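You operate a simulated robot arm through the tools that you are given. There is no shell and no other tool.

The job below is to be done with a simulated robot arm. You get a single attempt, and the scene is never put back.

JOB
Raise the head to Mid and fill the large base with 150 g.
Fine: slide it under the nozzle, press the dose button once, pull the tray out again; spill nothing.

Only the result counts: the job must be done as asked and must still hold three seconds after the hand-in. Knocking over, shifting, dropping, spilling or breaking anything else fails it.

ROBOT AND FRAMES
A 6-joint arm with a two-finger gripper, fixed in place. Base frame: the origin is on the floor under the middle of its stand, x ahead of it, y to its left, z up. Lengths are in cm, angles in rad, forces in N, time in s.
It reaches about 163.7 cm from its shoulder. Its first joint turns from -2.897 to 2.897 rad. Payload 3.43 kg.
Tool frame: the origin (TCP) lies between the finger pads and is the grasp point; the fingertips stand 2 cm ahead of it; z points along the fingers, y is the line along which they close. The gripper opens to 19 cm; its body begins 24.8 cm behind the TCP.
Orientation is that of the tool frame in the base frame, as a unit quaternion [x, y, z, w]. With the fingers straight down and closing along the base's y, the tool's x points along the base's -x, its y along +y and its z along -z.

CONTROLS
- The arm moves only by the tool step_arm. Its argument "motion" is a list that holds one entry, the list of rows, each a list of 7 numbers: the shift along the tool's x, y, z in cm, then the turn, a rotation vector about the tool's x, y, z in rad, then the opening in per cent of the stroke, from 0 (shut) to 100 (fully open). In form: [[[x, y, z, ax, ay, az, jaw], ...]]. A call has 1 to 20 rows; each row is the pose to reach, as a shift and turn from the pose commanded when the call began, along the tool's axes at that moment. A row lasts 0.2 s, in which the tool goes at most 5 cm and 0.15 rad; a call with a longer step from one row to the next is refused whole, and so is a gripper value outside its range. Where a pose cannot be reached the arm comes as near as it can. A force on the tool above 80 N (or 10 N above the force at the start of the call, whichever is more), or a blocked arm, ends the call early, and 0.2 s more pass. The fingers move at their own pace (about 4.5 cm/s each) and stop on an object; they squeeze with about 45 N. The grip force told is the motor's: it shows also when the fingers shut on nothing. Time passes only in rows, and 0.2 s behind the last, so rows that repeat a pose let the fingers close. The reply holds the time, the measured pose of the TCP, the force on the tool along the base axes, the opening and the grip force, in the units named above and with some noise, with the torque about the TCP (base axes, N m) and any sound that the robot's microphone picked up.
- Cameras (640 x 400 px; columns grow to the right, rows downward): "scene" is fixed at [5.67, 66.02, 161.67]; the picture's right is [-0.27, -0.96, 0.00], its down [-0.51, 0.14, -0.85] and it looks along [0.82, -0.23, -0.53] (base axes); focal length 308 px, centre (320, 200). "wrist" rides on the gripper at [7, -0.8, -28.8] in the tool frame; the picture's right is [0.12, 0.99, 0.00], its down [-0.96, 0.12, -0.25] and it looks along [-0.25, 0.03, 0.97] (tool axes); focal length 261 px, centre (320, 200). There is no depth. A picture from a camera that has moved, and an enlarged one, comes with that camera's place and axes in the base frame and with its lens. The place of the scene camera against the robot may be out by one fixed shift of up to 2.5 cm in any direction.
- grab_frame(camera): a new picture of that camera. The clock stands still meanwhile.
- slide_trunk(by): slides the trunk up (or, below 0, down) by that many cm; the arm rides with it, the base frame stays. It gives what a move gives, with no picture.
- enlarge(camera, box): a new picture of the part [left, top, right, bottom] of that camera's present view, enlarged. The clock stands still meanwhile.
- close_job(): hands the job in; it is judged then, once.

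Places have to be worked out from the pictures, the camera data and where the tool is seen. Open the gripper and draw the arm clear of the work before you hand the job in, unless the task says otherwise.

The tools are called after "Emit:" as a command line: name --argument value ..., lists and objects as JSON in quotes. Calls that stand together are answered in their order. step_arm: Moves the arm, as the interface text tells. Its arguments: {"type":"object","properties":{"motion":{"type":"array","items":{"type":"array","items":{"type":"array","items":{"type":"number"}}}}},"required":["motion"]} The other tools are called the same way: slide_trunk (by) moves the trunk up or down; grab_frame (camera) takes a picture; enlarge (camera, box) takes an enlarged picture of a part of a camera's view; close_job () hands the job in.

At the start:

```text
time_s: 0.0
tcp_pos: [52.89, 25.96, 132.04]
tcp_rot: [0.0, 1.0, 0.0, 0.0]
ft_force: [-0.2, -0.4, 0.3]
wrist_torque: [0.0, -0.01, 0.01]
gripper_width: 19.02
grasp_force: 0.1
trunk travel left (down, up): [-17.5, 6.5]
```

scene: 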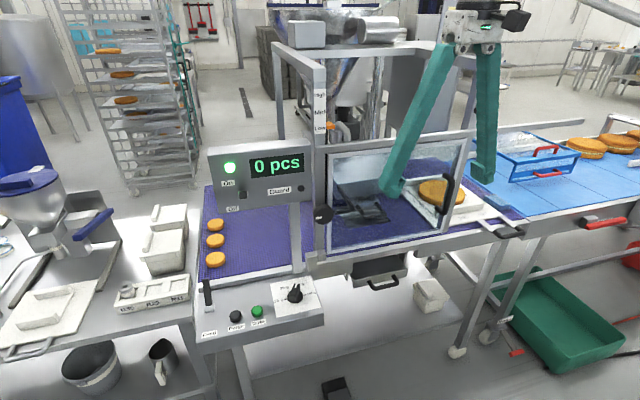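
wrist: 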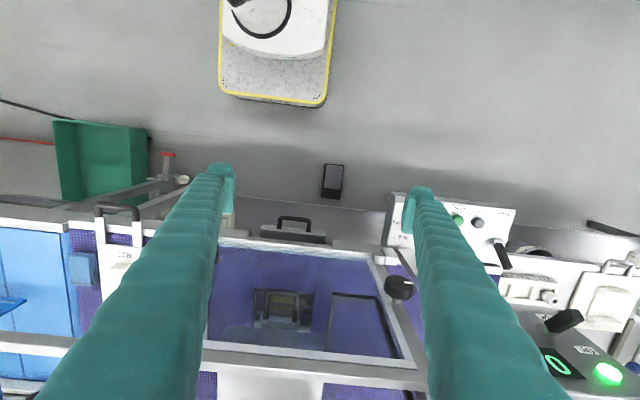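

I'll start by examining the machine in detail: the panel, the guard door, the height scale with High/Mid/Low, and the tray with the large base.

Emit:
enlarge --camera "scene" --box '[190, 30, 350, 130]'

Emit:
enlarge --camera "scene" --box '[190, 130, 350, 230]'

Emit:
enlarge --camera "scene" --box '[190, 250, 350, 350]'

Emit:
enlarge --camera "scene" --box '[320, 130, 540, 268]'

Emit:
enlarge --camera "scene" --box '[90, 210, 250, 310]'

```text
4.00 times, centred on (270, 80) of scene
camera zoom: at [5.67, 66.02, 161.67], right [-0.27, -0.96, 0.0], down [-0.51, 0.14, -0.85], along [0.82, -0.23, -0.53], focal length 1232 px, centre (520, 680)
```

zoom: 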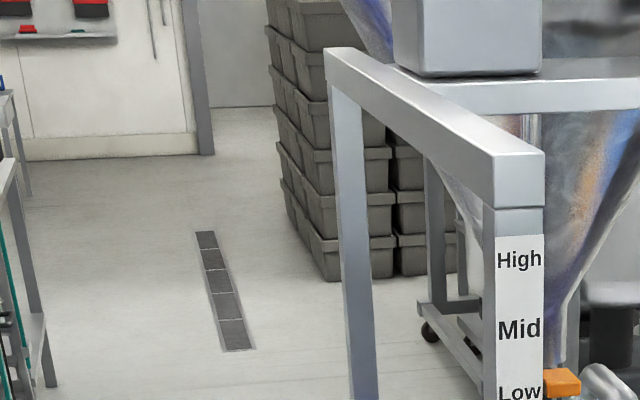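

```text
4.00 times, centred on (270, 180) of scene
camera zoom: at [5.67, 66.02, 161.67], right [-0.27, -0.96, 0.0], down [-0.51, 0.14, -0.85], along [0.82, -0.23, -0.53], focal length 1232 px, centre (520, 280)
```

zoom: 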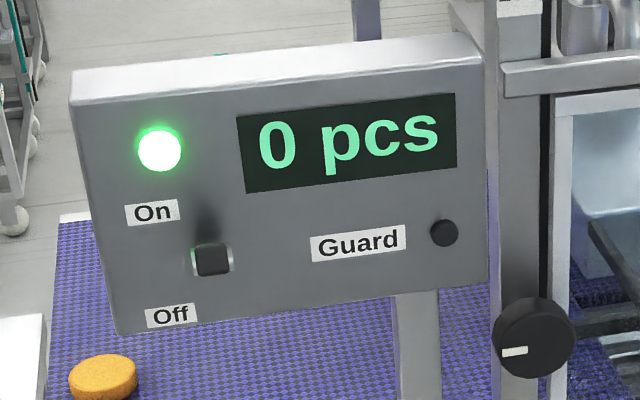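

```text
4.00 times, centred on (270, 300) of scene
camera zoom: at [5.67, 66.02, 161.67], right [-0.27, -0.96, 0.0], down [-0.51, 0.14, -0.85], along [0.82, -0.23, -0.53], focal length 1232 px, centre (520, -200)
```

zoom: 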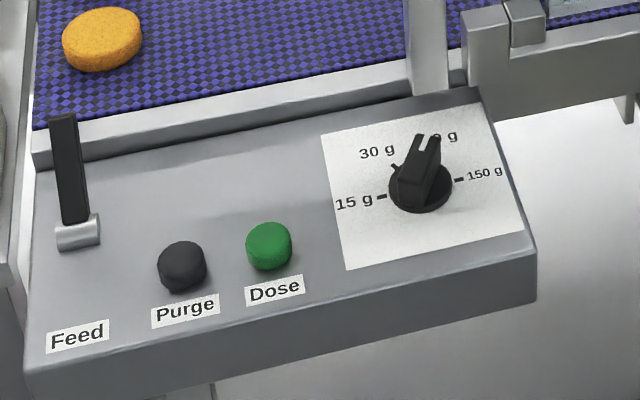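

```text
2.90 times, centred on (430, 199) of scene
camera zoom: at [5.67, 66.02, 161.67], right [-0.27, -0.96, 0.0], down [-0.51, 0.14, -0.85], along [0.82, -0.23, -0.53], focal length 893 px, centre (1, 203)
```

zoom: 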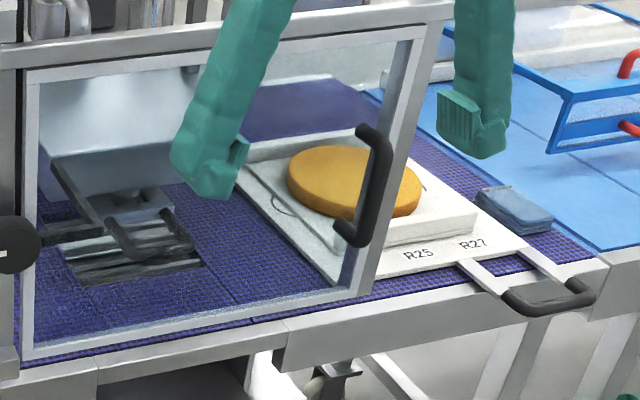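

```text
4.00 times, centred on (170, 260) of scene
camera zoom: at [5.67, 66.02, 161.67], right [-0.27, -0.96, 0.0], down [-0.51, 0.14, -0.85], along [0.82, -0.23, -0.53], focal length 1232 px, centre (920, -40)
```

zoom: 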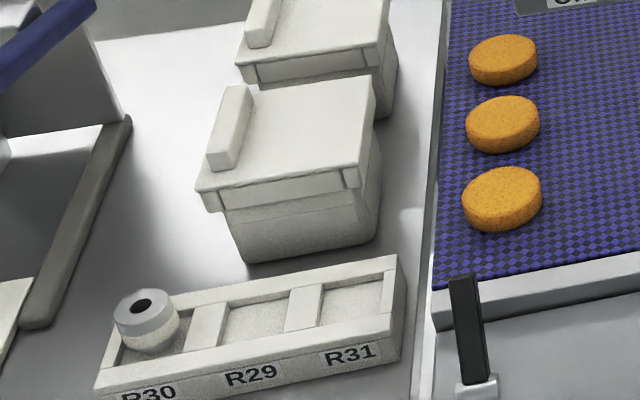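

Next I look closely at the wrist view, which sees the front of the machine from above.

Emit:
enlarge --camera "wrist" --box '[200, 200, 440, 400]'

Emit:
enlarge --camera "wrist" --box '[0, 180, 220, 320]'

Emit:
enlarge --camera "wrist" --box '[380, 180, 640, 340]'

Emit:
enlarge --camera "scene" --box '[250, 0, 450, 130]'

Emit:
enlarge --camera "scene" --box '[290, 100, 390, 165]'

Emit:
enlarge --camera "scene" --box '[290, 150, 430, 290]'

```text
2.00 times, centred on (320, 300) of wrist
camera zoom: at [45.95, 25.07, 160.77], right [-0.12, 0.99, 0.0], down [0.96, 0.12, 0.25], along [0.25, 0.03, -0.97], focal length 521 px, centre (320, 0)
```

zoom: 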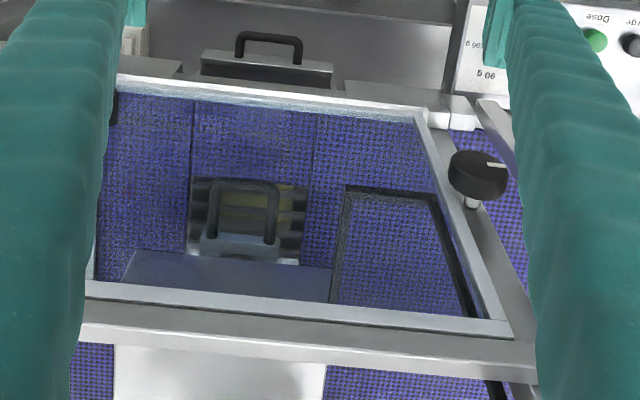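

```text
2.86 times, centred on (110, 250) of wrist
camera zoom: at [45.95, 25.07, 160.77], right [-0.12, 0.99, 0.0], down [0.96, 0.12, 0.25], along [0.25, 0.03, -0.97], focal length 745 px, centre (920, 57)
```

zoom: 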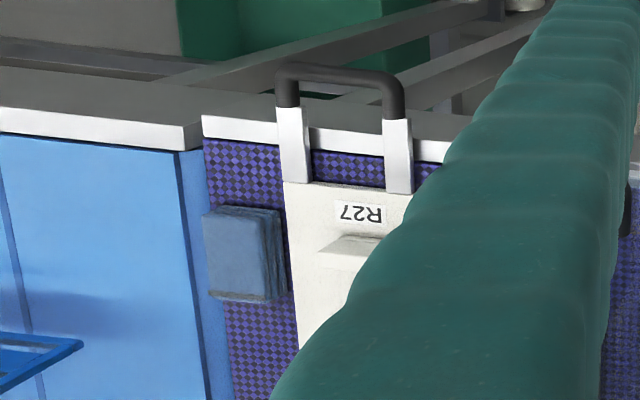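

```text
2.46 times, centred on (510, 260) of wrist
camera zoom: at [45.95, 25.07, 160.77], right [-0.12, 0.99, 0.0], down [0.96, 0.12, 0.25], along [0.25, 0.03, -0.97], focal length 642 px, centre (-148, 52)
```

zoom: 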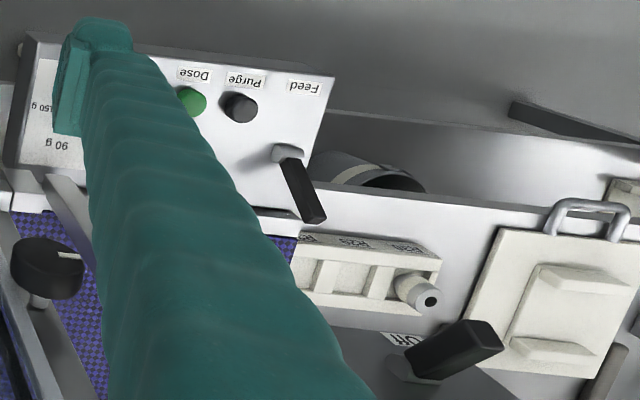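

```text
3.08 times, centred on (350, 65) of scene
camera zoom: at [5.67, 66.02, 161.67], right [-0.27, -0.96, 0.0], down [-0.51, 0.14, -0.85], along [0.82, -0.23, -0.53], focal length 948 px, centre (228, 615)
```

zoom: 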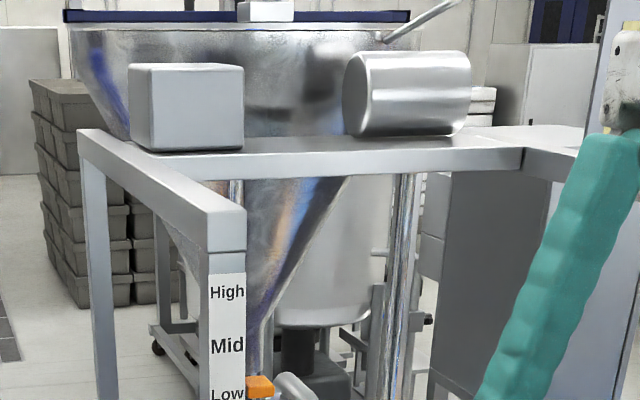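

```text
6.15 times, centred on (340, 132) of scene
camera zoom: at [5.67, 66.02, 161.67], right [-0.27, -0.96, 0.0], down [-0.51, 0.14, -0.85], along [0.82, -0.23, -0.53], focal length 1895 px, centre (197, 615)
```

zoom: 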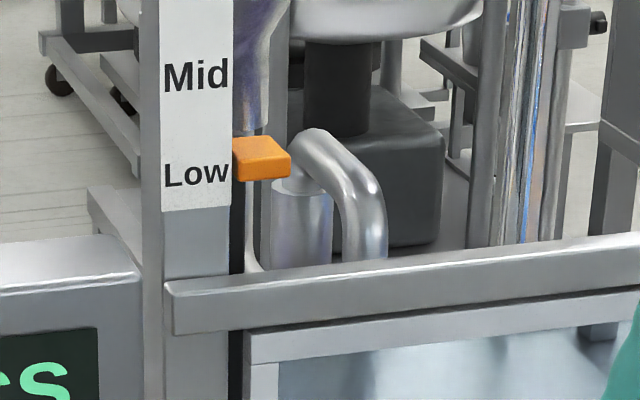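

```text
2.86 times, centred on (360, 220) of scene
camera zoom: at [5.67, 66.02, 161.67], right [-0.27, -0.96, 0.0], down [-0.51, 0.14, -0.85], along [0.82, -0.23, -0.53], focal length 880 px, centre (206, 143)
```

zoom: 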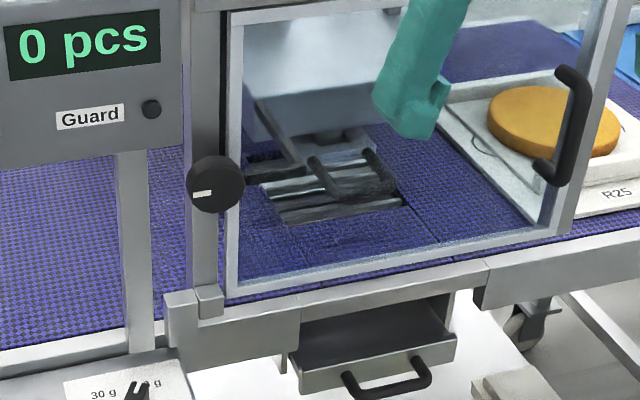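

The guard panel works out as a vertical pane at x≈77, y≈2–43, z≈95–129, and the dose button at about (65, 67, 89). I move the arm sideways toward the tray (−y), staying high, to get better views.

Emit:
step_arm --motion '[[[0, -5, 0, 0, 0, 0, 100], [0, -10, 0, 0, 0, 0, 100], [0, -15, 0, 0, 0, 0, 100], [0, -20, 0, 0, 0, 0, 100], [0, -25, 0, 0, 0, 0, 100], [0, -30, 0, 0, 0, 0, 100], [0, -35, 0, 0, 0, 0, 100], [0, -40, 0, 0, 0, 0, 100], [0, -45, 0, 0, 0, 0, 100], [0, -50, 0, 0, 0, 0, 100], [0, -50, 0, 0, 0, 0, 100]]]'

Emit:
grab_frame --camera "wrist"

Emit:
grab_frame --camera "scene"

```text
time_s: 2.4
tcp_pos: [52.59, -24.11, 131.61]
tcp_rot: [0.0, 1.0, 0.0, -0.001]
ft_force: [0.6, -0.5, -0.4]
wrist_torque: [0.04, 0.04, 0.02]
gripper_width: 19.0
grasp_force: 0.1
trunk travel left (down, up): [-17.5, 6.5]
```

```text
taken
camera wrist: at [45.8, -24.95, 160.31], right [-0.12, 0.99, 0.0], down [0.96, 0.12, 0.25], along [0.25, 0.03, -0.97], focal length 261 px, centre (320, 200)
```

wrist: 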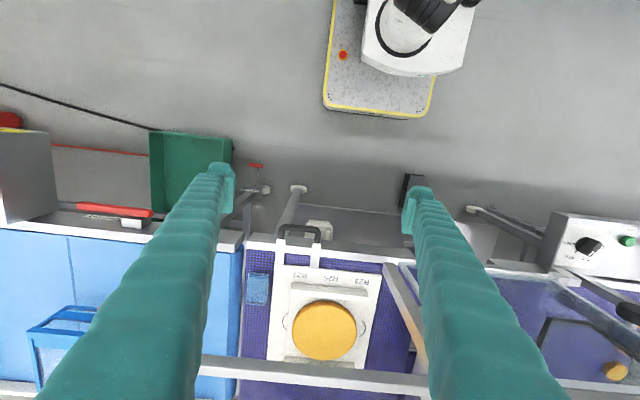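

```text
taken
```

scene: 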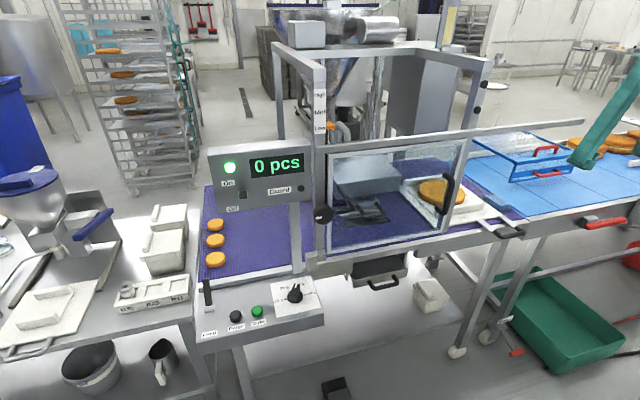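

The guard hangs on a long horizontal rail, so it seems to slide in y. I enlarge the tray and the gantry.

Emit:
enlarge --camera "wrist" --box '[220, 210, 440, 400]'

Emit:
enlarge --camera "scene" --box '[310, 110, 510, 250]'

Emit:
enlarge --camera "scene" --box '[270, 30, 500, 170]'

Emit:
enlarge --camera "wrist" --box '[400, 200, 640, 400]'

```text
2.11 times, centred on (330, 305) of wrist
camera zoom: at [45.8, -24.95, 160.31], right [-0.12, 0.99, 0.0], down [0.96, 0.12, 0.25], along [0.25, 0.03, -0.97], focal length 549 px, centre (299, -21)
```

zoom: 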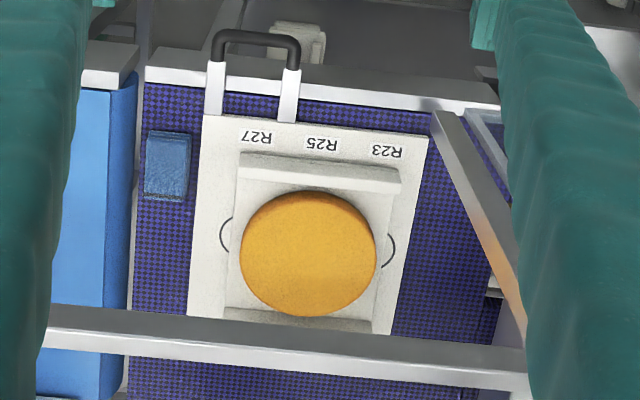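

```text
2.86 times, centred on (410, 180) of scene
camera zoom: at [5.67, 66.02, 161.67], right [-0.27, -0.96, 0.0], down [-0.51, 0.14, -0.85], along [0.82, -0.23, -0.53], focal length 880 px, centre (63, 257)
```

zoom: 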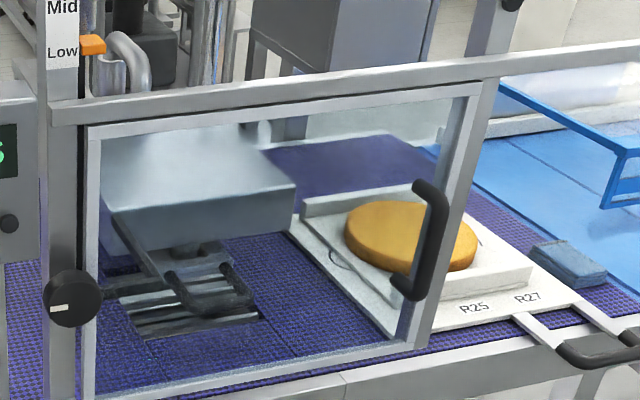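

```text
2.78 times, centred on (385, 100) of scene
camera zoom: at [5.67, 66.02, 161.67], right [-0.27, -0.96, 0.0], down [-0.51, 0.14, -0.85], along [0.82, -0.23, -0.53], focal length 857 px, centre (139, 478)
```

zoom: 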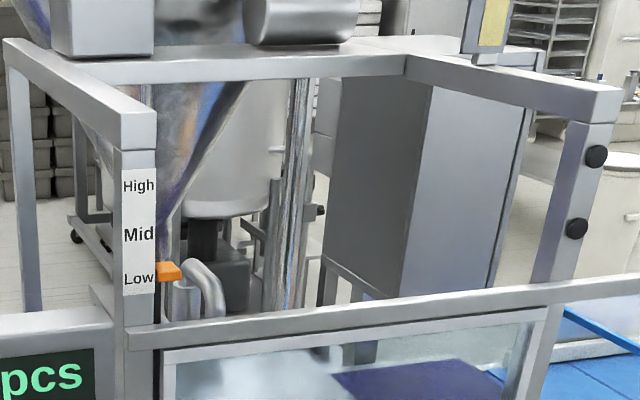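

```text
2.00 times, centred on (520, 300) of wrist
camera zoom: at [45.8, -24.95, 160.31], right [-0.12, 0.99, 0.0], down [0.96, 0.12, 0.25], along [0.25, 0.03, -0.97], focal length 521 px, centre (-80, 0)
```

zoom: 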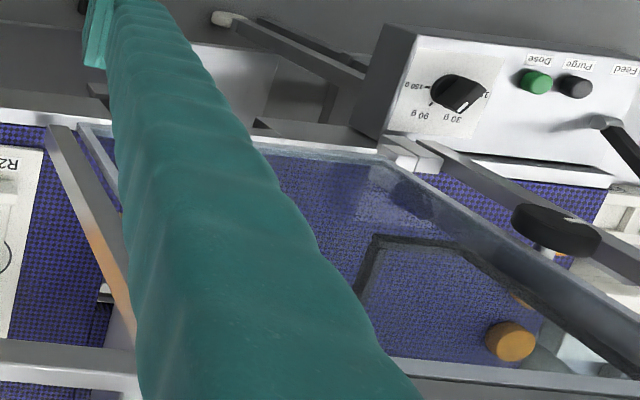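

The right gantry post (y≈0) stands at the front, so the tray probably has to go in from the front past an open guard. I swing the gripper forward so the wrist camera looks at the front of the machine.

Emit:
step_arm --motion '[[[0.5, 5, 0, 0, -0.1, 0, 100], [1, 10, 0, 0, -0.2, 0, 100], [1.5, 14.5, 1, 0, -0.3, 0, 100], [2, 19, 2, 0, -0.4, 0, 100], [2.5, 23.5, 3, 0, -0.5, 0, 100], [3, 28, 4, 0, -0.6, 0, 100], [3, 32.5, 5, 0, -0.7, 0, 100], [3, 37, 6, 0, -0.8, 0, 100], [3, 41, 6, 0, -0.9, 0, 100], [3, 44, 6, 0, -1.0, 0, 100], [3, 44, 6, 0, -1.0, 0, 100]]]'

Emit:
grab_frame --camera "wrist"

Emit:
grab_frame --camera "scene"

```text
refused: row 1 steps farther than a row can; nothing moved
```

```text
taken
camera wrist: at [45.8, -24.95, 160.31], right [-0.12, 0.99, 0.0], down [0.96, 0.12, 0.25], along [0.25, 0.03, -0.97], focal length 261 px, centre (320, 200)
```

wrist: 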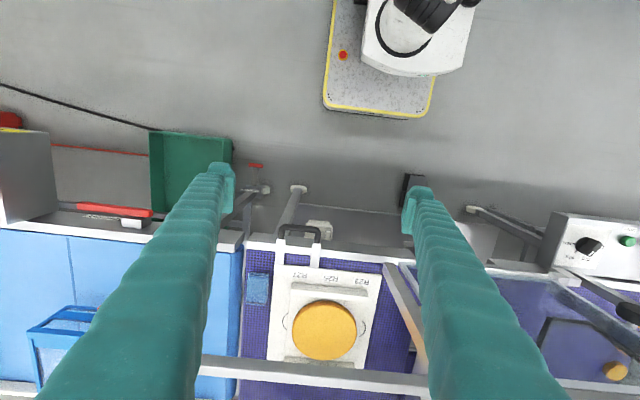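

```text
taken
```

scene: 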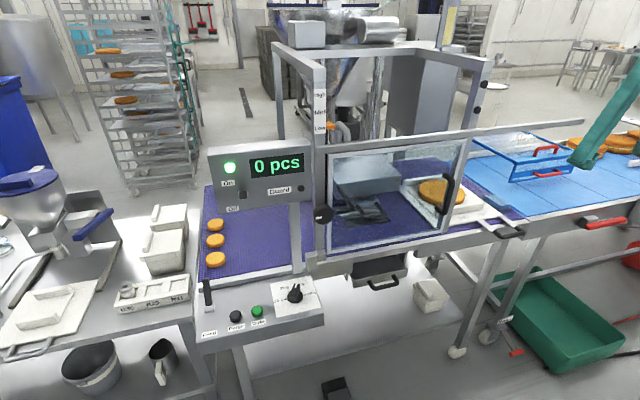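

The first row slightly exceeded 5 cm, so the call was refused. I send it again with smaller steps.

Emit:
step_arm --motion '[[[0.5, 4.5, 0, 0, -0.1, 0, 100], [1, 9, 0.5, 0, -0.2, 0, 100], [1.5, 13.5, 1, 0, -0.3, 0, 100], [2, 18, 2, 0, -0.4, 0, 100], [2.5, 22.5, 3, 0, -0.5, 0, 100], [3, 27, 4, 0, -0.6, 0, 100], [3, 31.5, 5, 0, -0.7, 0, 100], [3, 36, 6, 0, -0.8, 0, 100], [3, 40, 6, 0, -0.9, 0, 100], [3, 44, 6, 0, -1.0, 0, 100], [3, 44, 6, 0, -1.0, 0, 100]]]'

Emit:
grab_frame --camera "wrist"

Emit:
grab_frame --camera "scene"

```text
time_s: 5.0
tcp_pos: [54.1, 2.37, 125.79]
tcp_rot: [0.167, 0.861, -0.091, 0.471]
ft_force: [0.7, 0.1, 0.1]
wrist_torque: [0.02, 0.0, 0.01]
gripper_width: 19.0
grasp_force: 0.1
trunk travel left (down, up): [-17.5, 6.5]
stopped in row 11: the arm was blocked; the commanded pose is now the measured one
```

```text
taken
camera wrist: at [27.9, 11.96, 135.29], right [0.31, 0.94, -0.1], down [0.33, -0.01, 0.94], along [0.89, -0.33, -0.32], focal length 261 px, centre (320, 200)
```

wrist: 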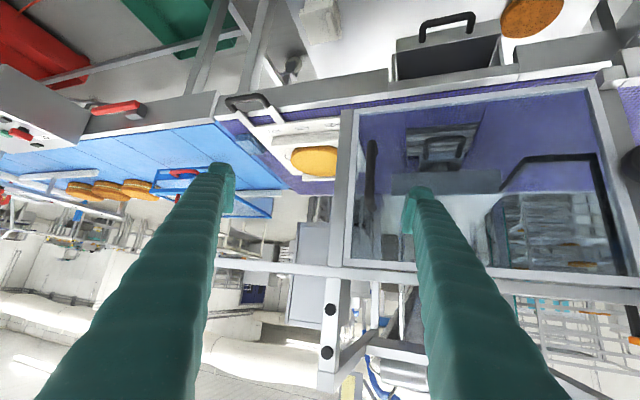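

```text
taken
```

scene: 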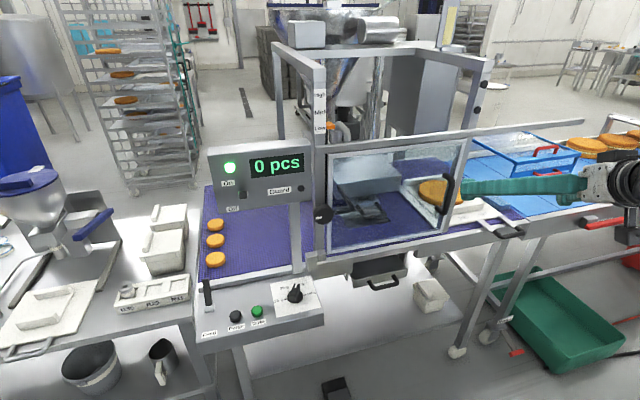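

The arm reached a limit close to its base, but nothing was touched. This (upside-down) view looks into the guard, so I enlarge it.

Emit:
enlarge --camera "wrist" --box '[340, 70, 640, 280]'

Emit:
enlarge --camera "wrist" --box '[210, 70, 370, 200]'

Emit:
enlarge --camera "wrist" --box '[280, 230, 420, 400]'

Emit:
enlarge --camera "wrist" --box '[370, 90, 530, 210]'

```text
1.90 times, centred on (490, 175) of wrist
camera zoom: at [27.9, 11.96, 135.29], right [0.31, 0.94, -0.1], down [0.33, -0.01, 0.94], along [0.89, -0.33, -0.32], focal length 496 px, centre (-4, 248)
```

zoom: 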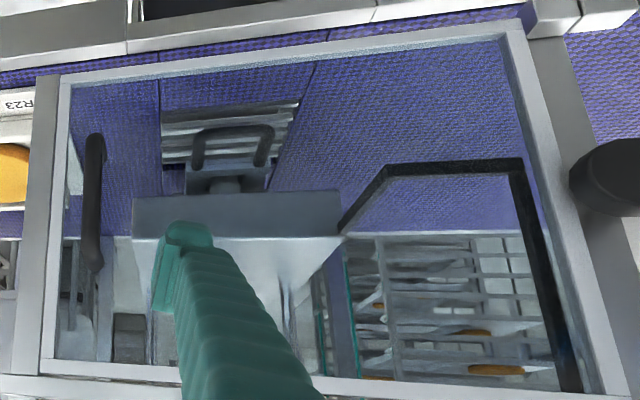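

```text
3.08 times, centred on (290, 135) of wrist
camera zoom: at [27.9, 11.96, 135.29], right [0.31, 0.94, -0.1], down [0.33, -0.01, 0.94], along [0.89, -0.33, -0.32], focal length 802 px, centre (412, 400)
```

zoom: 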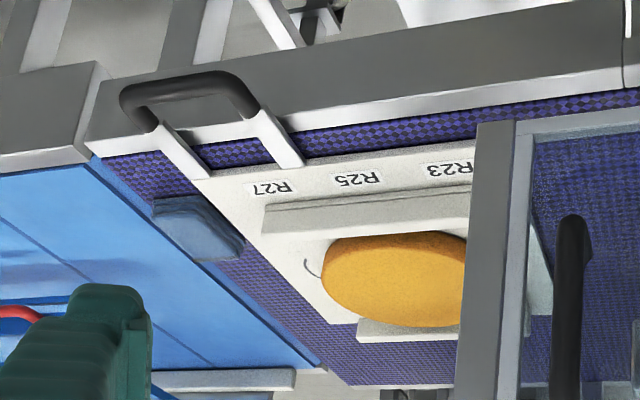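

```text
2.35 times, centred on (350, 315) of wrist
camera zoom: at [27.9, 11.96, 135.29], right [0.31, 0.94, -0.1], down [0.33, -0.01, 0.94], along [0.89, -0.33, -0.32], focal length 613 px, centre (249, -71)
```

zoom: 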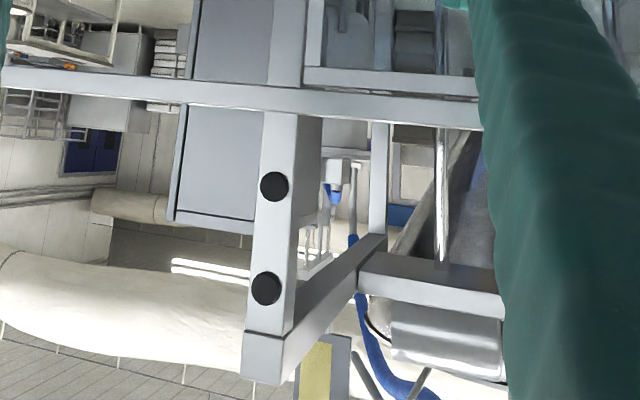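

```text
3.33 times, centred on (450, 150) of wrist
camera zoom: at [27.9, 11.96, 135.29], right [0.31, 0.94, -0.1], down [0.33, -0.01, 0.94], along [0.89, -0.33, -0.32], focal length 869 px, centre (-113, 367)
```

zoom: 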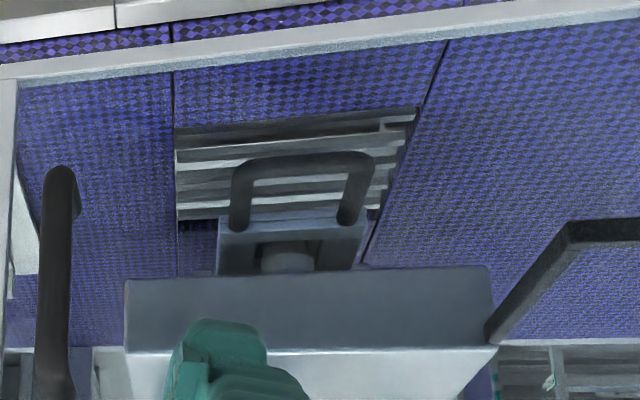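

The inverted view shows the head box, a nozzle below it with a U-handled plate, a grate in the belt, and a dark bar linking the head to the left post slot. I zoom hard on those.

Emit:
enlarge --camera "scene" --box '[325, 170, 405, 230]'

Emit:
enlarge --camera "wrist" --box '[400, 110, 490, 190]'

Emit:
enlarge --camera "scene" --box '[300, 110, 350, 230]'

Emit:
enlarge --camera "wrist" --box '[560, 60, 640, 370]'

Emit:
enlarge --camera "scene" --box '[215, 150, 310, 215]'

Emit:
enlarge --camera "scene" --box '[240, 265, 330, 335]'

```text
6.67 times, centred on (365, 200) of scene
camera zoom: at [5.67, 66.02, 161.67], right [-0.27, -0.96, 0.0], down [-0.51, 0.14, -0.85], along [0.82, -0.23, -0.53], focal length 2053 px, centre (20, 200)
```

zoom: 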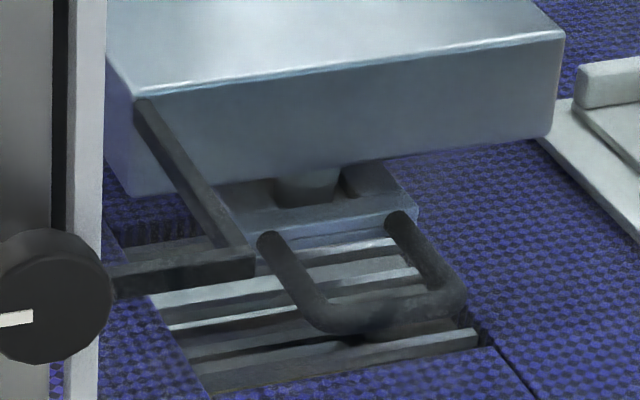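

```text
5.00 times, centred on (445, 150) of wrist
camera zoom: at [27.9, 11.96, 135.29], right [0.31, 0.94, -0.1], down [0.33, -0.01, 0.94], along [0.89, -0.33, -0.32], focal length 1303 px, centre (-305, 450)
```

zoom: 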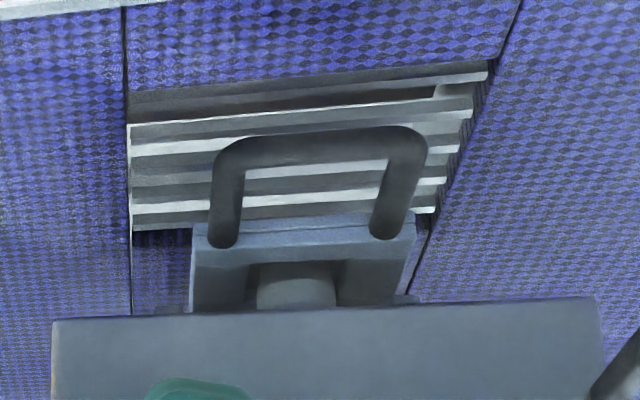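

```text
3.33 times, centred on (325, 170) of scene
camera zoom: at [5.67, 66.02, 161.67], right [-0.27, -0.96, 0.0], down [-0.51, 0.14, -0.85], along [0.82, -0.23, -0.53], focal length 1027 px, centre (303, 300)
```

zoom: 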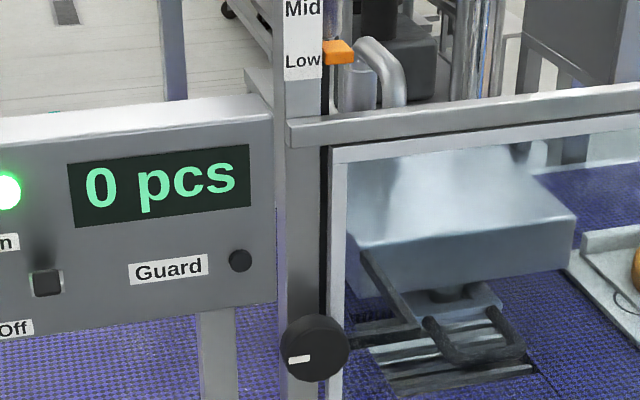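

```text
1.29 times, centred on (600, 215) of wrist
camera zoom: at [27.9, 11.96, 135.29], right [0.31, 0.94, -0.1], down [0.33, -0.01, 0.94], along [0.89, -0.33, -0.32], focal length 336 px, centre (-41, 181)
```

zoom: 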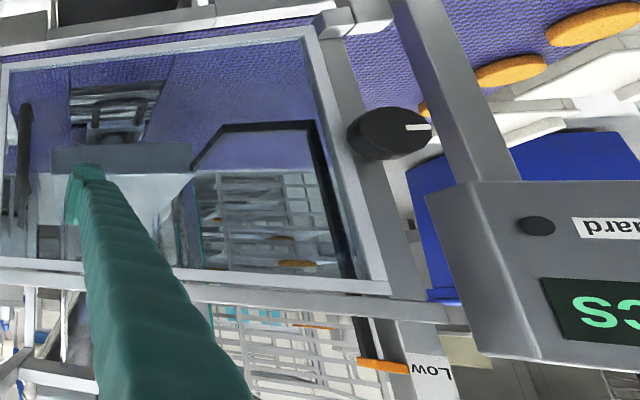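

```text
6.15 times, centred on (262, 182) of scene
camera zoom: at [5.67, 66.02, 161.67], right [-0.27, -0.96, 0.0], down [-0.51, 0.14, -0.85], along [0.82, -0.23, -0.53], focal length 1895 px, centre (674, 308)
```

zoom: 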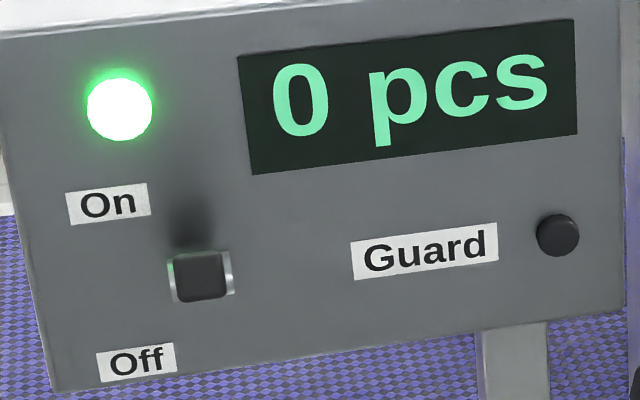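

```text
5.71 times, centred on (285, 300) of scene
camera zoom: at [5.67, 66.02, 161.67], right [-0.27, -0.96, 0.0], down [-0.51, 0.14, -0.85], along [0.82, -0.23, -0.53], focal length 1760 px, centre (520, -371)
```

zoom: 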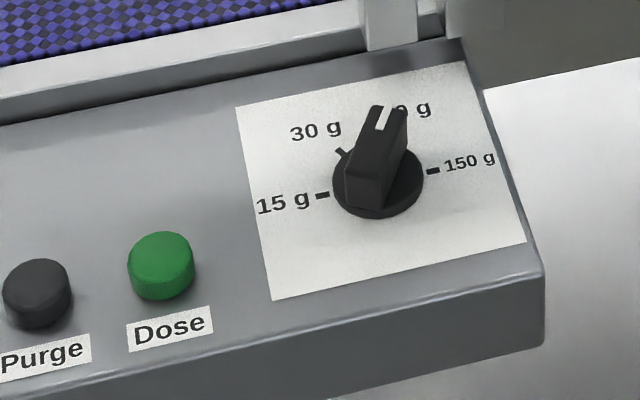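

Key findings: the nozzle is around (104, 20, 97), the base centre around (100, −17), and the tray spans roughly x 83–117, y −33…−3. I check the right post's foot, the belt's rear and the tray handle closely.

Emit:
enlarge --camera "scene" --box '[420, 180, 540, 255]'

Emit:
enlarge --camera "wrist" --box '[300, 70, 400, 140]'

Emit:
enlarge --camera "scene" --box '[370, 140, 500, 220]'

Emit:
enlarge --camera "scene" --box '[430, 40, 600, 150]'

```text
5.33 times, centred on (480, 218) of scene
camera zoom: at [5.67, 66.02, 161.67], right [-0.27, -0.96, 0.0], down [-0.51, 0.14, -0.85], along [0.82, -0.23, -0.53], focal length 1643 px, centre (-533, 107)
```

zoom: 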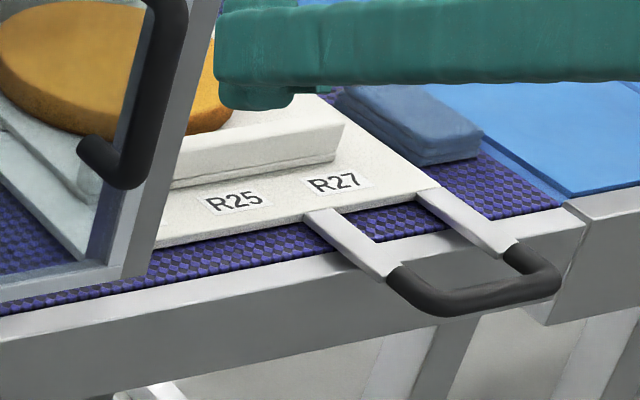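

```text
5.71 times, centred on (350, 105) of wrist
camera zoom: at [27.9, 11.96, 135.29], right [0.31, 0.94, -0.1], down [0.33, -0.01, 0.94], along [0.89, -0.33, -0.32], focal length 1489 px, centre (149, 743)
```

zoom: 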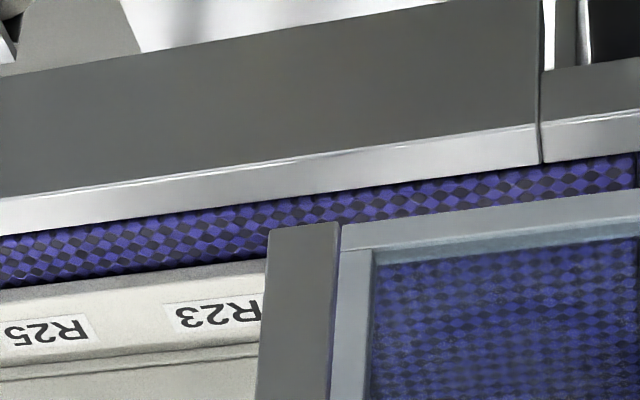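

```text
4.92 times, centred on (435, 180) of scene
camera zoom: at [5.67, 66.02, 161.67], right [-0.27, -0.96, 0.0], down [-0.51, 0.14, -0.85], along [0.82, -0.23, -0.53], focal length 1516 px, centre (-246, 298)
```

zoom: 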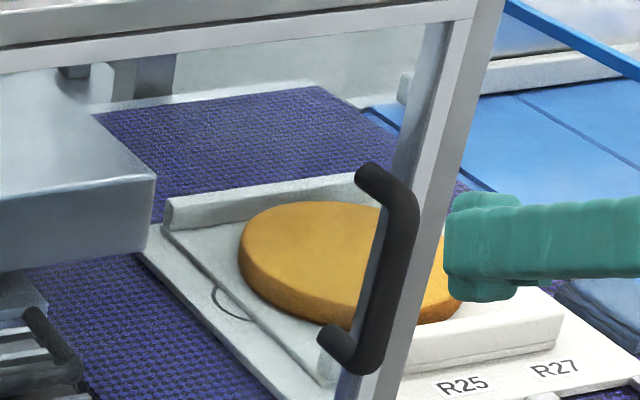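

```text
3.64 times, centred on (515, 95) of scene
camera zoom: at [5.67, 66.02, 161.67], right [-0.27, -0.96, 0.0], down [-0.51, 0.14, -0.85], along [0.82, -0.23, -0.53], focal length 1120 px, centre (-389, 582)
```

zoom: 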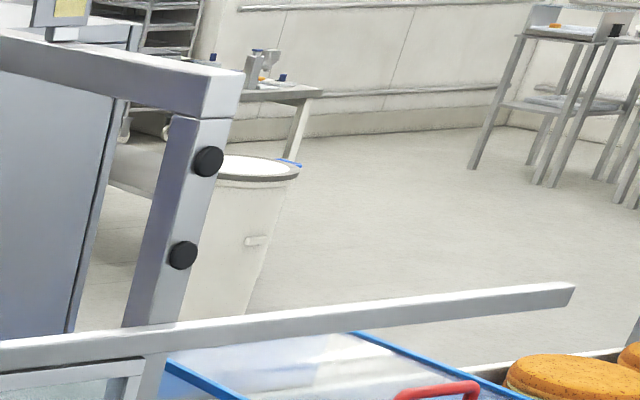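

The right post ends a few cm above the front rail, so the tray's low handle can pass beneath it when the tray slides along +y. I first move the arm left and a bit forward, out of this cramped pose, heading for the black height knob at about (74, 44.6, 114).

Emit:
step_arm --motion '[[[-0.2, 4.5, -0.4, 0, 0, 0, 100], [-0.4, 9, -0.8, 0, 0, 0, 100], [-0.6, 13.5, -1.2, 0, 0, 0, 100], [-0.9, 18, -1.6, 0, 0, 0, 100], [-1.2, 22.5, -2.0, 0, 0, 0, 100], [-1.2, 23.9, -2.1, 0, 0, 0, 100], [-1.2, 23.9, -2.1, 0, 0, 0, 100]]]'

```text
time_s: 6.6
tcp_pos: [62.0, 24.88, 127.98]
tcp_rot: [0.167, 0.861, -0.092, 0.472]
ft_force: [0.6, 0.2, -0.2]
wrist_torque: [0.0, 0.06, -0.02]
gripper_width: 19.03
grasp_force: 0.1
trunk travel left (down, up): [-17.5, 6.5]
```

Motion is clean here. Next I turn the tool to point along +x in front of the knob, still well back from it.

Emit:
step_arm --motion '[[[2, 2.9, -0.57, -0.062, -0.0935, -0.018, 100], [4, 5.8, -1.13, -0.124, -0.187, -0.037, 100], [6, 8.7, -1.7, -0.186, -0.2805, -0.055, 100], [8, 11.7, -2.27, -0.248, -0.374, -0.073, 100], [10, 14.6, -2.83, -0.31, -0.4675, -0.092, 100], [11.7, 17.5, -3.4, -0.372, -0.561, -0.11, 100], [11.7, 17.5, -3.4, -0.372, -0.561, -0.11, 100]]]'

Emit:
grab_frame --camera "wrist"

Emit:
grab_frame --camera "scene"

```text
time_s: 8.2
tcp_pos: [59.94, 44.66, 119.7]
tcp_rot: [-0.002, 0.707, 0.001, 0.707]
ft_force: [-0.1, 0.0, -0.5]
wrist_torque: [0.0, -0.04, -0.01]
gripper_width: 19.02
grasp_force: 0.1
trunk travel left (down, up): [-17.5, 6.5]
```

```text
taken
camera wrist: at [31.24, 43.75, 112.6], right [0.0, 0.99, -0.12], down [-0.25, 0.12, 0.96], along [0.97, 0.03, 0.24], focal length 261 px, centre (320, 200)
```

wrist: 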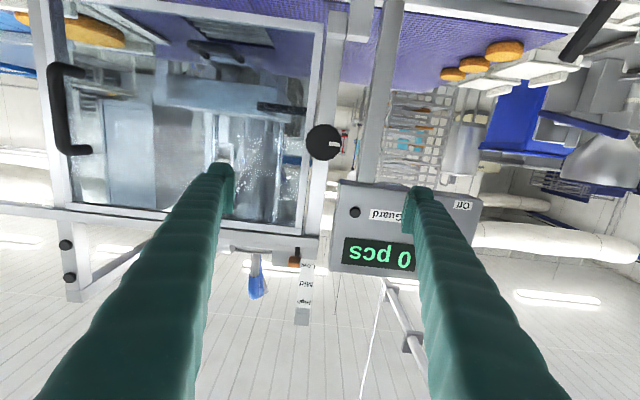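

```text
taken
```

scene: 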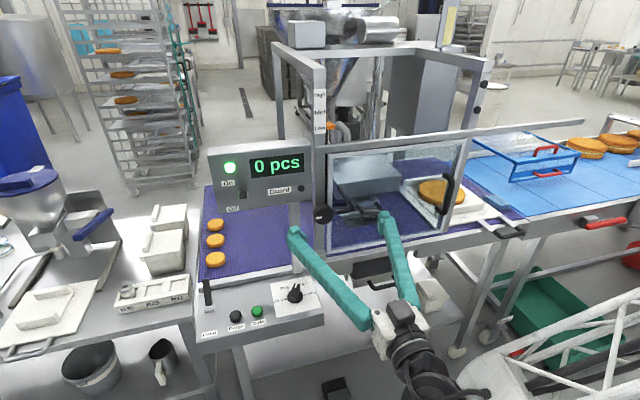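

Tool is pointing +x. I zoom on the knob, the link and the head from this front view.

Emit:
enlarge --camera "wrist" --box '[240, 90, 360, 180]'

Emit:
enlarge --camera "wrist" --box '[140, 0, 330, 130]'

Emit:
enlarge --camera "wrist" --box '[270, 210, 370, 320]'

Emit:
enlarge --camera "wrist" --box '[0, 0, 180, 120]'

```text
4.44 times, centred on (300, 135) of wrist
camera zoom: at [31.24, 43.75, 112.6], right [0.0, 0.99, -0.12], down [-0.25, 0.12, 0.96], along [0.97, 0.03, 0.24], focal length 1158 px, centre (409, 489)
```

zoom: 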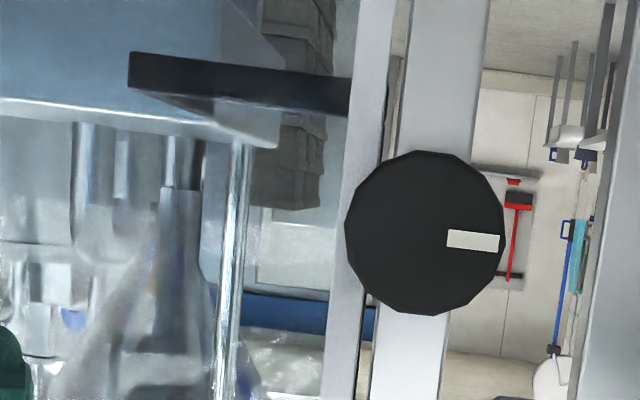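

```text
3.08 times, centred on (235, 65) of wrist
camera zoom: at [31.24, 43.75, 112.6], right [0.0, 0.99, -0.12], down [-0.25, 0.12, 0.96], along [0.97, 0.03, 0.24], focal length 802 px, centre (582, 615)
```

zoom: 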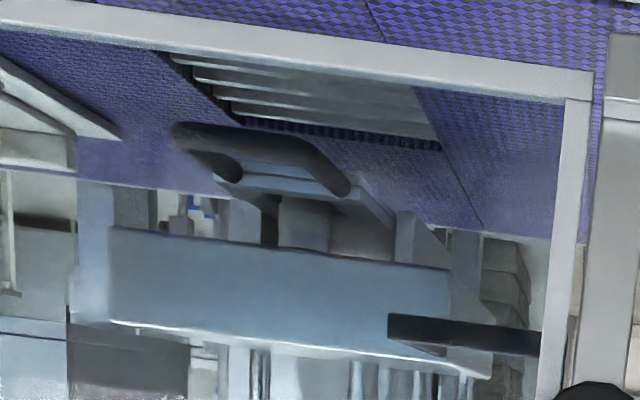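

```text
3.64 times, centred on (320, 265) of wrist
camera zoom: at [31.24, 43.75, 112.6], right [0.0, 0.99, -0.12], down [-0.25, 0.12, 0.96], along [0.97, 0.03, 0.24], focal length 948 px, centre (320, -36)
```

zoom: 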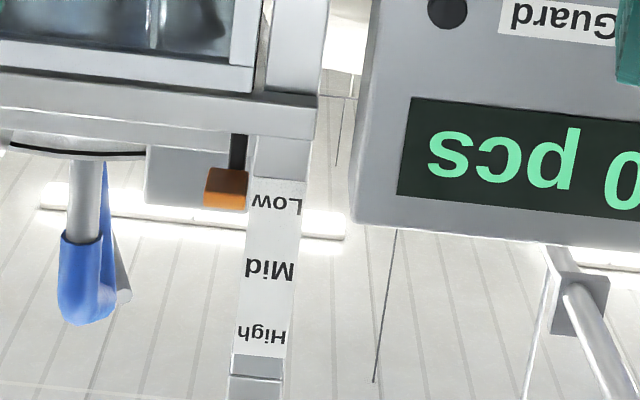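

```text
3.33 times, centred on (90, 60) of wrist
camera zoom: at [31.24, 43.75, 112.6], right [0.0, 0.99, -0.12], down [-0.25, 0.12, 0.96], along [0.97, 0.03, 0.24], focal length 869 px, centre (1087, 667)
```

zoom: 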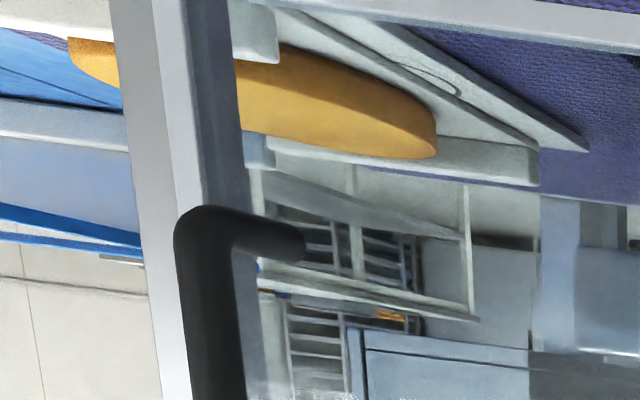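

I zoom further on the plate with the U-handle to understand whether it belongs to the nozzle or is a catch pan.

Emit:
enlarge --camera "wrist" --box '[185, 30, 265, 80]'

Emit:
enlarge --camera "scene" --box '[350, 185, 394, 213]'

Emit:
enlarge --camera "scene" --box '[340, 255, 420, 300]'

Emit:
enlarge --camera "wrist" --box '[20, 0, 120, 65]'

```text
8.00 times, centred on (225, 55) of wrist
camera zoom: at [31.24, 43.75, 112.6], right [0.0, 0.99, -0.12], down [-0.25, 0.12, 0.96], along [0.97, 0.03, 0.24], focal length 2085 px, centre (1080, 1360)
```

zoom: 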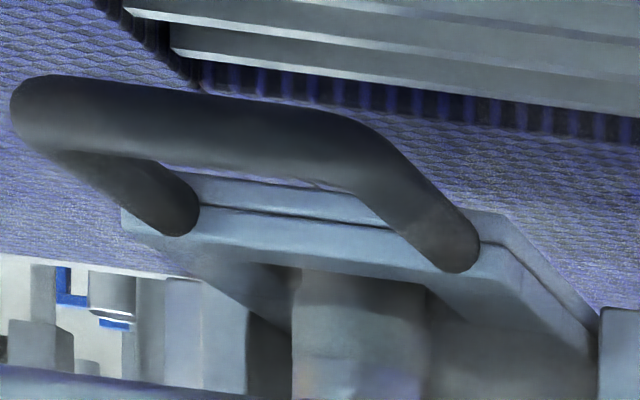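

```text
14.29 times, centred on (372, 199) of scene
camera zoom: at [5.67, 66.02, 161.67], right [-0.27, -0.96, 0.0], down [-0.51, 0.14, -0.85], along [0.82, -0.23, -0.53], focal length 4400 px, centre (-423, 214)
```

zoom: 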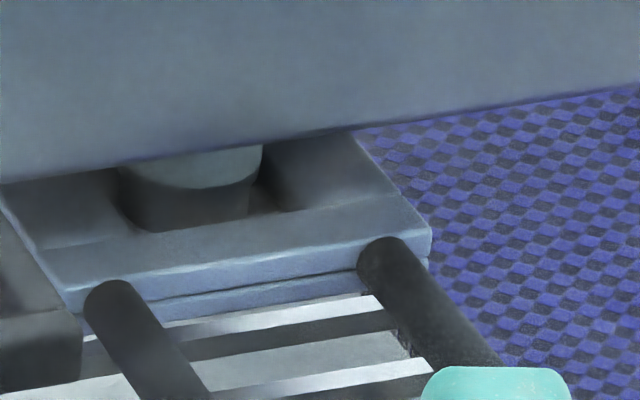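

```text
8.00 times, centred on (380, 278) of scene
camera zoom: at [5.67, 66.02, 161.67], right [-0.27, -0.96, 0.0], down [-0.51, 0.14, -0.85], along [0.82, -0.23, -0.53], focal length 2464 px, centre (-160, -420)
```

zoom: 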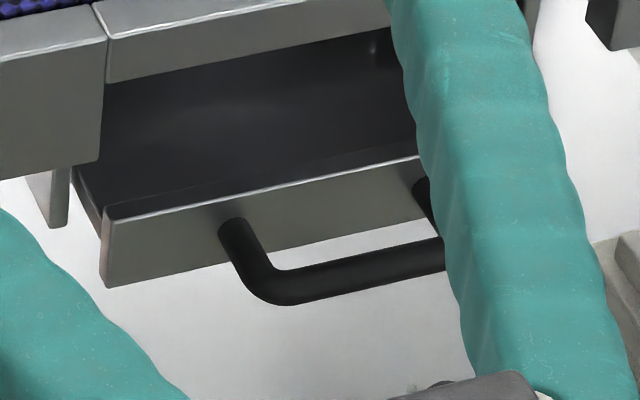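

```text
6.15 times, centred on (70, 32) of wrist
camera zoom: at [31.24, 43.75, 112.6], right [0.0, 0.99, -0.12], down [-0.25, 0.12, 0.96], along [0.97, 0.03, 0.24], focal length 1604 px, centre (1858, 1231)
```

zoom: 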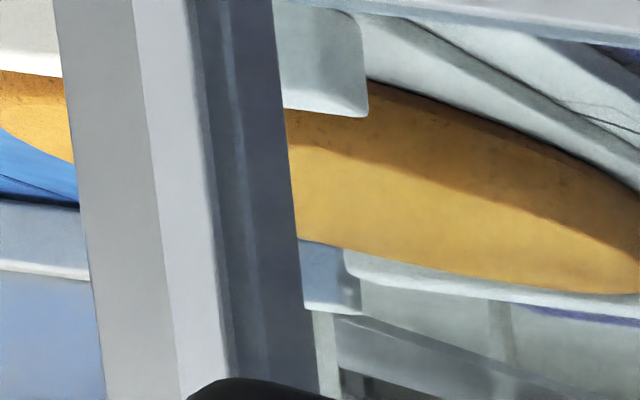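

The knob centre is at y≈44.45, z≈113.6, diameter ≈5.8 cm, with its white mark pointing to +y. I roll the gripper a quarter turn so the fingers close vertically (clear of the display panel and its stand), and line up in front of the knob with a reduced opening.

Emit:
step_arm --motion '[[[0.6, 0, 0.5, 0, 0, -0.143, 90], [1.2, 0, 1, 0, 0, -0.286, 80], [1.8, 0, 1.5, 0, 0, -0.428, 70], [2.4, -0.1, 2, 0, 0, -0.571, 60], [3, -0.1, 2.5, 0, 0, -0.714, 55], [3.6, -0.1, 3, 0, 0, -0.857, 50], [4.2, -0.1, 3.5, 0, 0, -1.0, 50], [4.8, -0.2, 4, 0, 0, -1.142, 50], [5.4, -0.2, 4.5, 0, 0, -1.285, 50], [6.0, -0.2, 5, 0, 0, -1.428, 50], [6.1, -0.2, 5, 0, 0, -1.571, 50], [6.1, -0.2, 5, 0, 0, -1.571, 50]]]'

Emit:
grab_frame --camera "wrist"

Emit:
enlarge --camera "scene" --box '[250, 170, 450, 300]'

```text
time_s: 10.8
tcp_pos: [65.04, 44.33, 113.81]
tcp_rot: [0.501, -0.5, 0.5, -0.499]
ft_force: [-0.4, -0.1, 0.7]
wrist_torque: [0.02, 0.03, 0.0]
gripper_width: 9.51
grasp_force: 0.1
trunk travel left (down, up): [-17.5, 6.5]
```

```text
taken
camera wrist: at [36.37, 37.32, 114.56], right [0.0, -0.12, -0.99], down [-0.25, 0.96, -0.12], along [0.97, 0.24, -0.03], focal length 261 px, centre (320, 200)
```

wrist: 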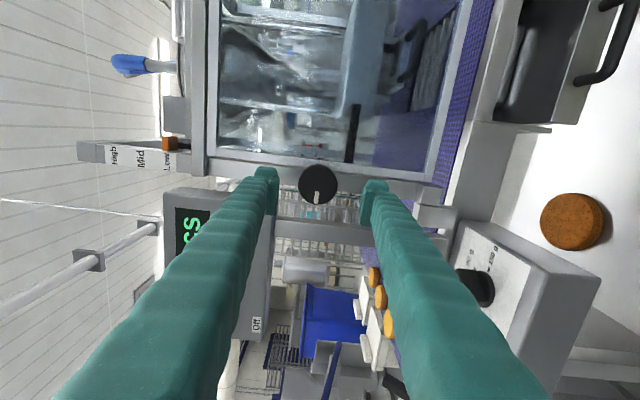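

```text
3.08 times, centred on (350, 235) of scene
camera zoom: at [5.67, 66.02, 161.67], right [-0.27, -0.96, 0.0], down [-0.51, 0.14, -0.85], along [0.82, -0.23, -0.53], focal length 948 px, centre (228, 92)
```

zoom: 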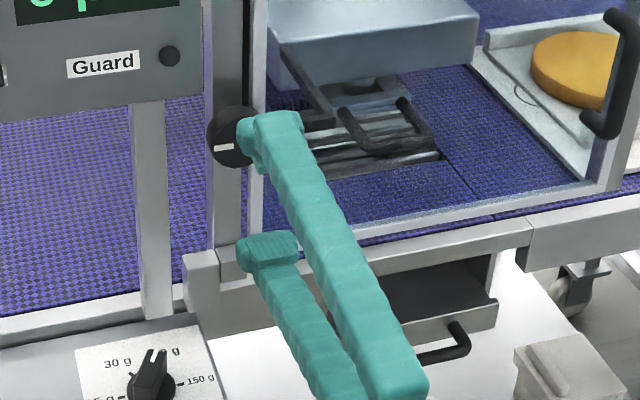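

The knob is well centred between the fingers. I advance slowly toward it, watching the force.

Emit:
step_arm --motion '[[[0, 0, 1.5, 0, 0, 0, 45], [0, 0, 3, 0, 0, 0, 45], [0, 0, 4.5, 0, 0, 0, 45], [0, 0, 5.5, 0, 0, 0, 45], [0, 0, 6, 0, 0, 0, 45], [0, 0, 6, 0, 0, 0, 45]]]'

Emit:
enlarge --camera "wrist" --box '[240, 130, 400, 240]'

Emit:
enlarge --camera "scene" --box '[280, 170, 380, 240]'

```text
time_s: 12.2
tcp_pos: [71.16, 44.28, 113.6]
tcp_rot: [-0.5, 0.501, -0.5, 0.499]
ft_force: [-0.3, 0.2, -0.2]
wrist_torque: [0.0, 0.02, 0.0]
gripper_width: 8.54
grasp_force: 0.0
trunk travel left (down, up): [-17.5, 6.5]
```

```text
3.64 times, centred on (320, 185) of wrist
camera zoom: at [42.43, 37.29, 114.45], right [0.0, -0.12, -0.99], down [-0.25, 0.96, -0.12], along [0.97, 0.25, -0.03], focal length 948 px, centre (320, 254)
```

zoom: 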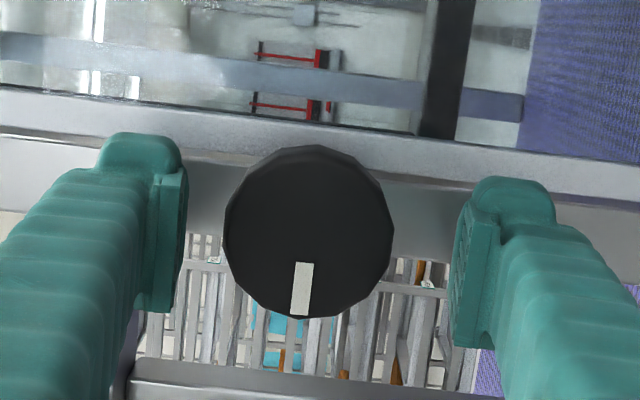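

```text
5.71 times, centred on (330, 205) of scene
camera zoom: at [5.67, 66.02, 161.67], right [-0.27, -0.96, 0.0], down [-0.51, 0.14, -0.85], along [0.82, -0.23, -0.53], focal length 1760 px, centre (263, 171)
```

zoom: 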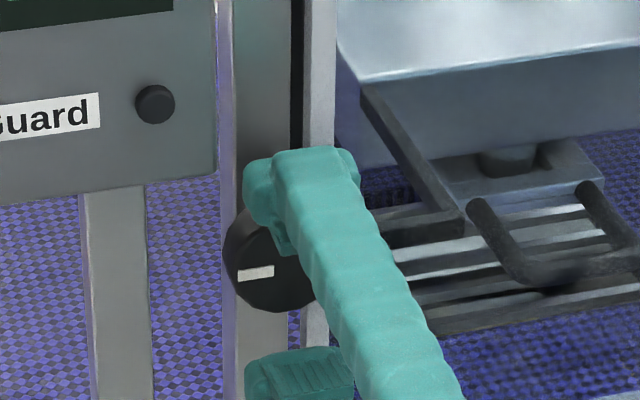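

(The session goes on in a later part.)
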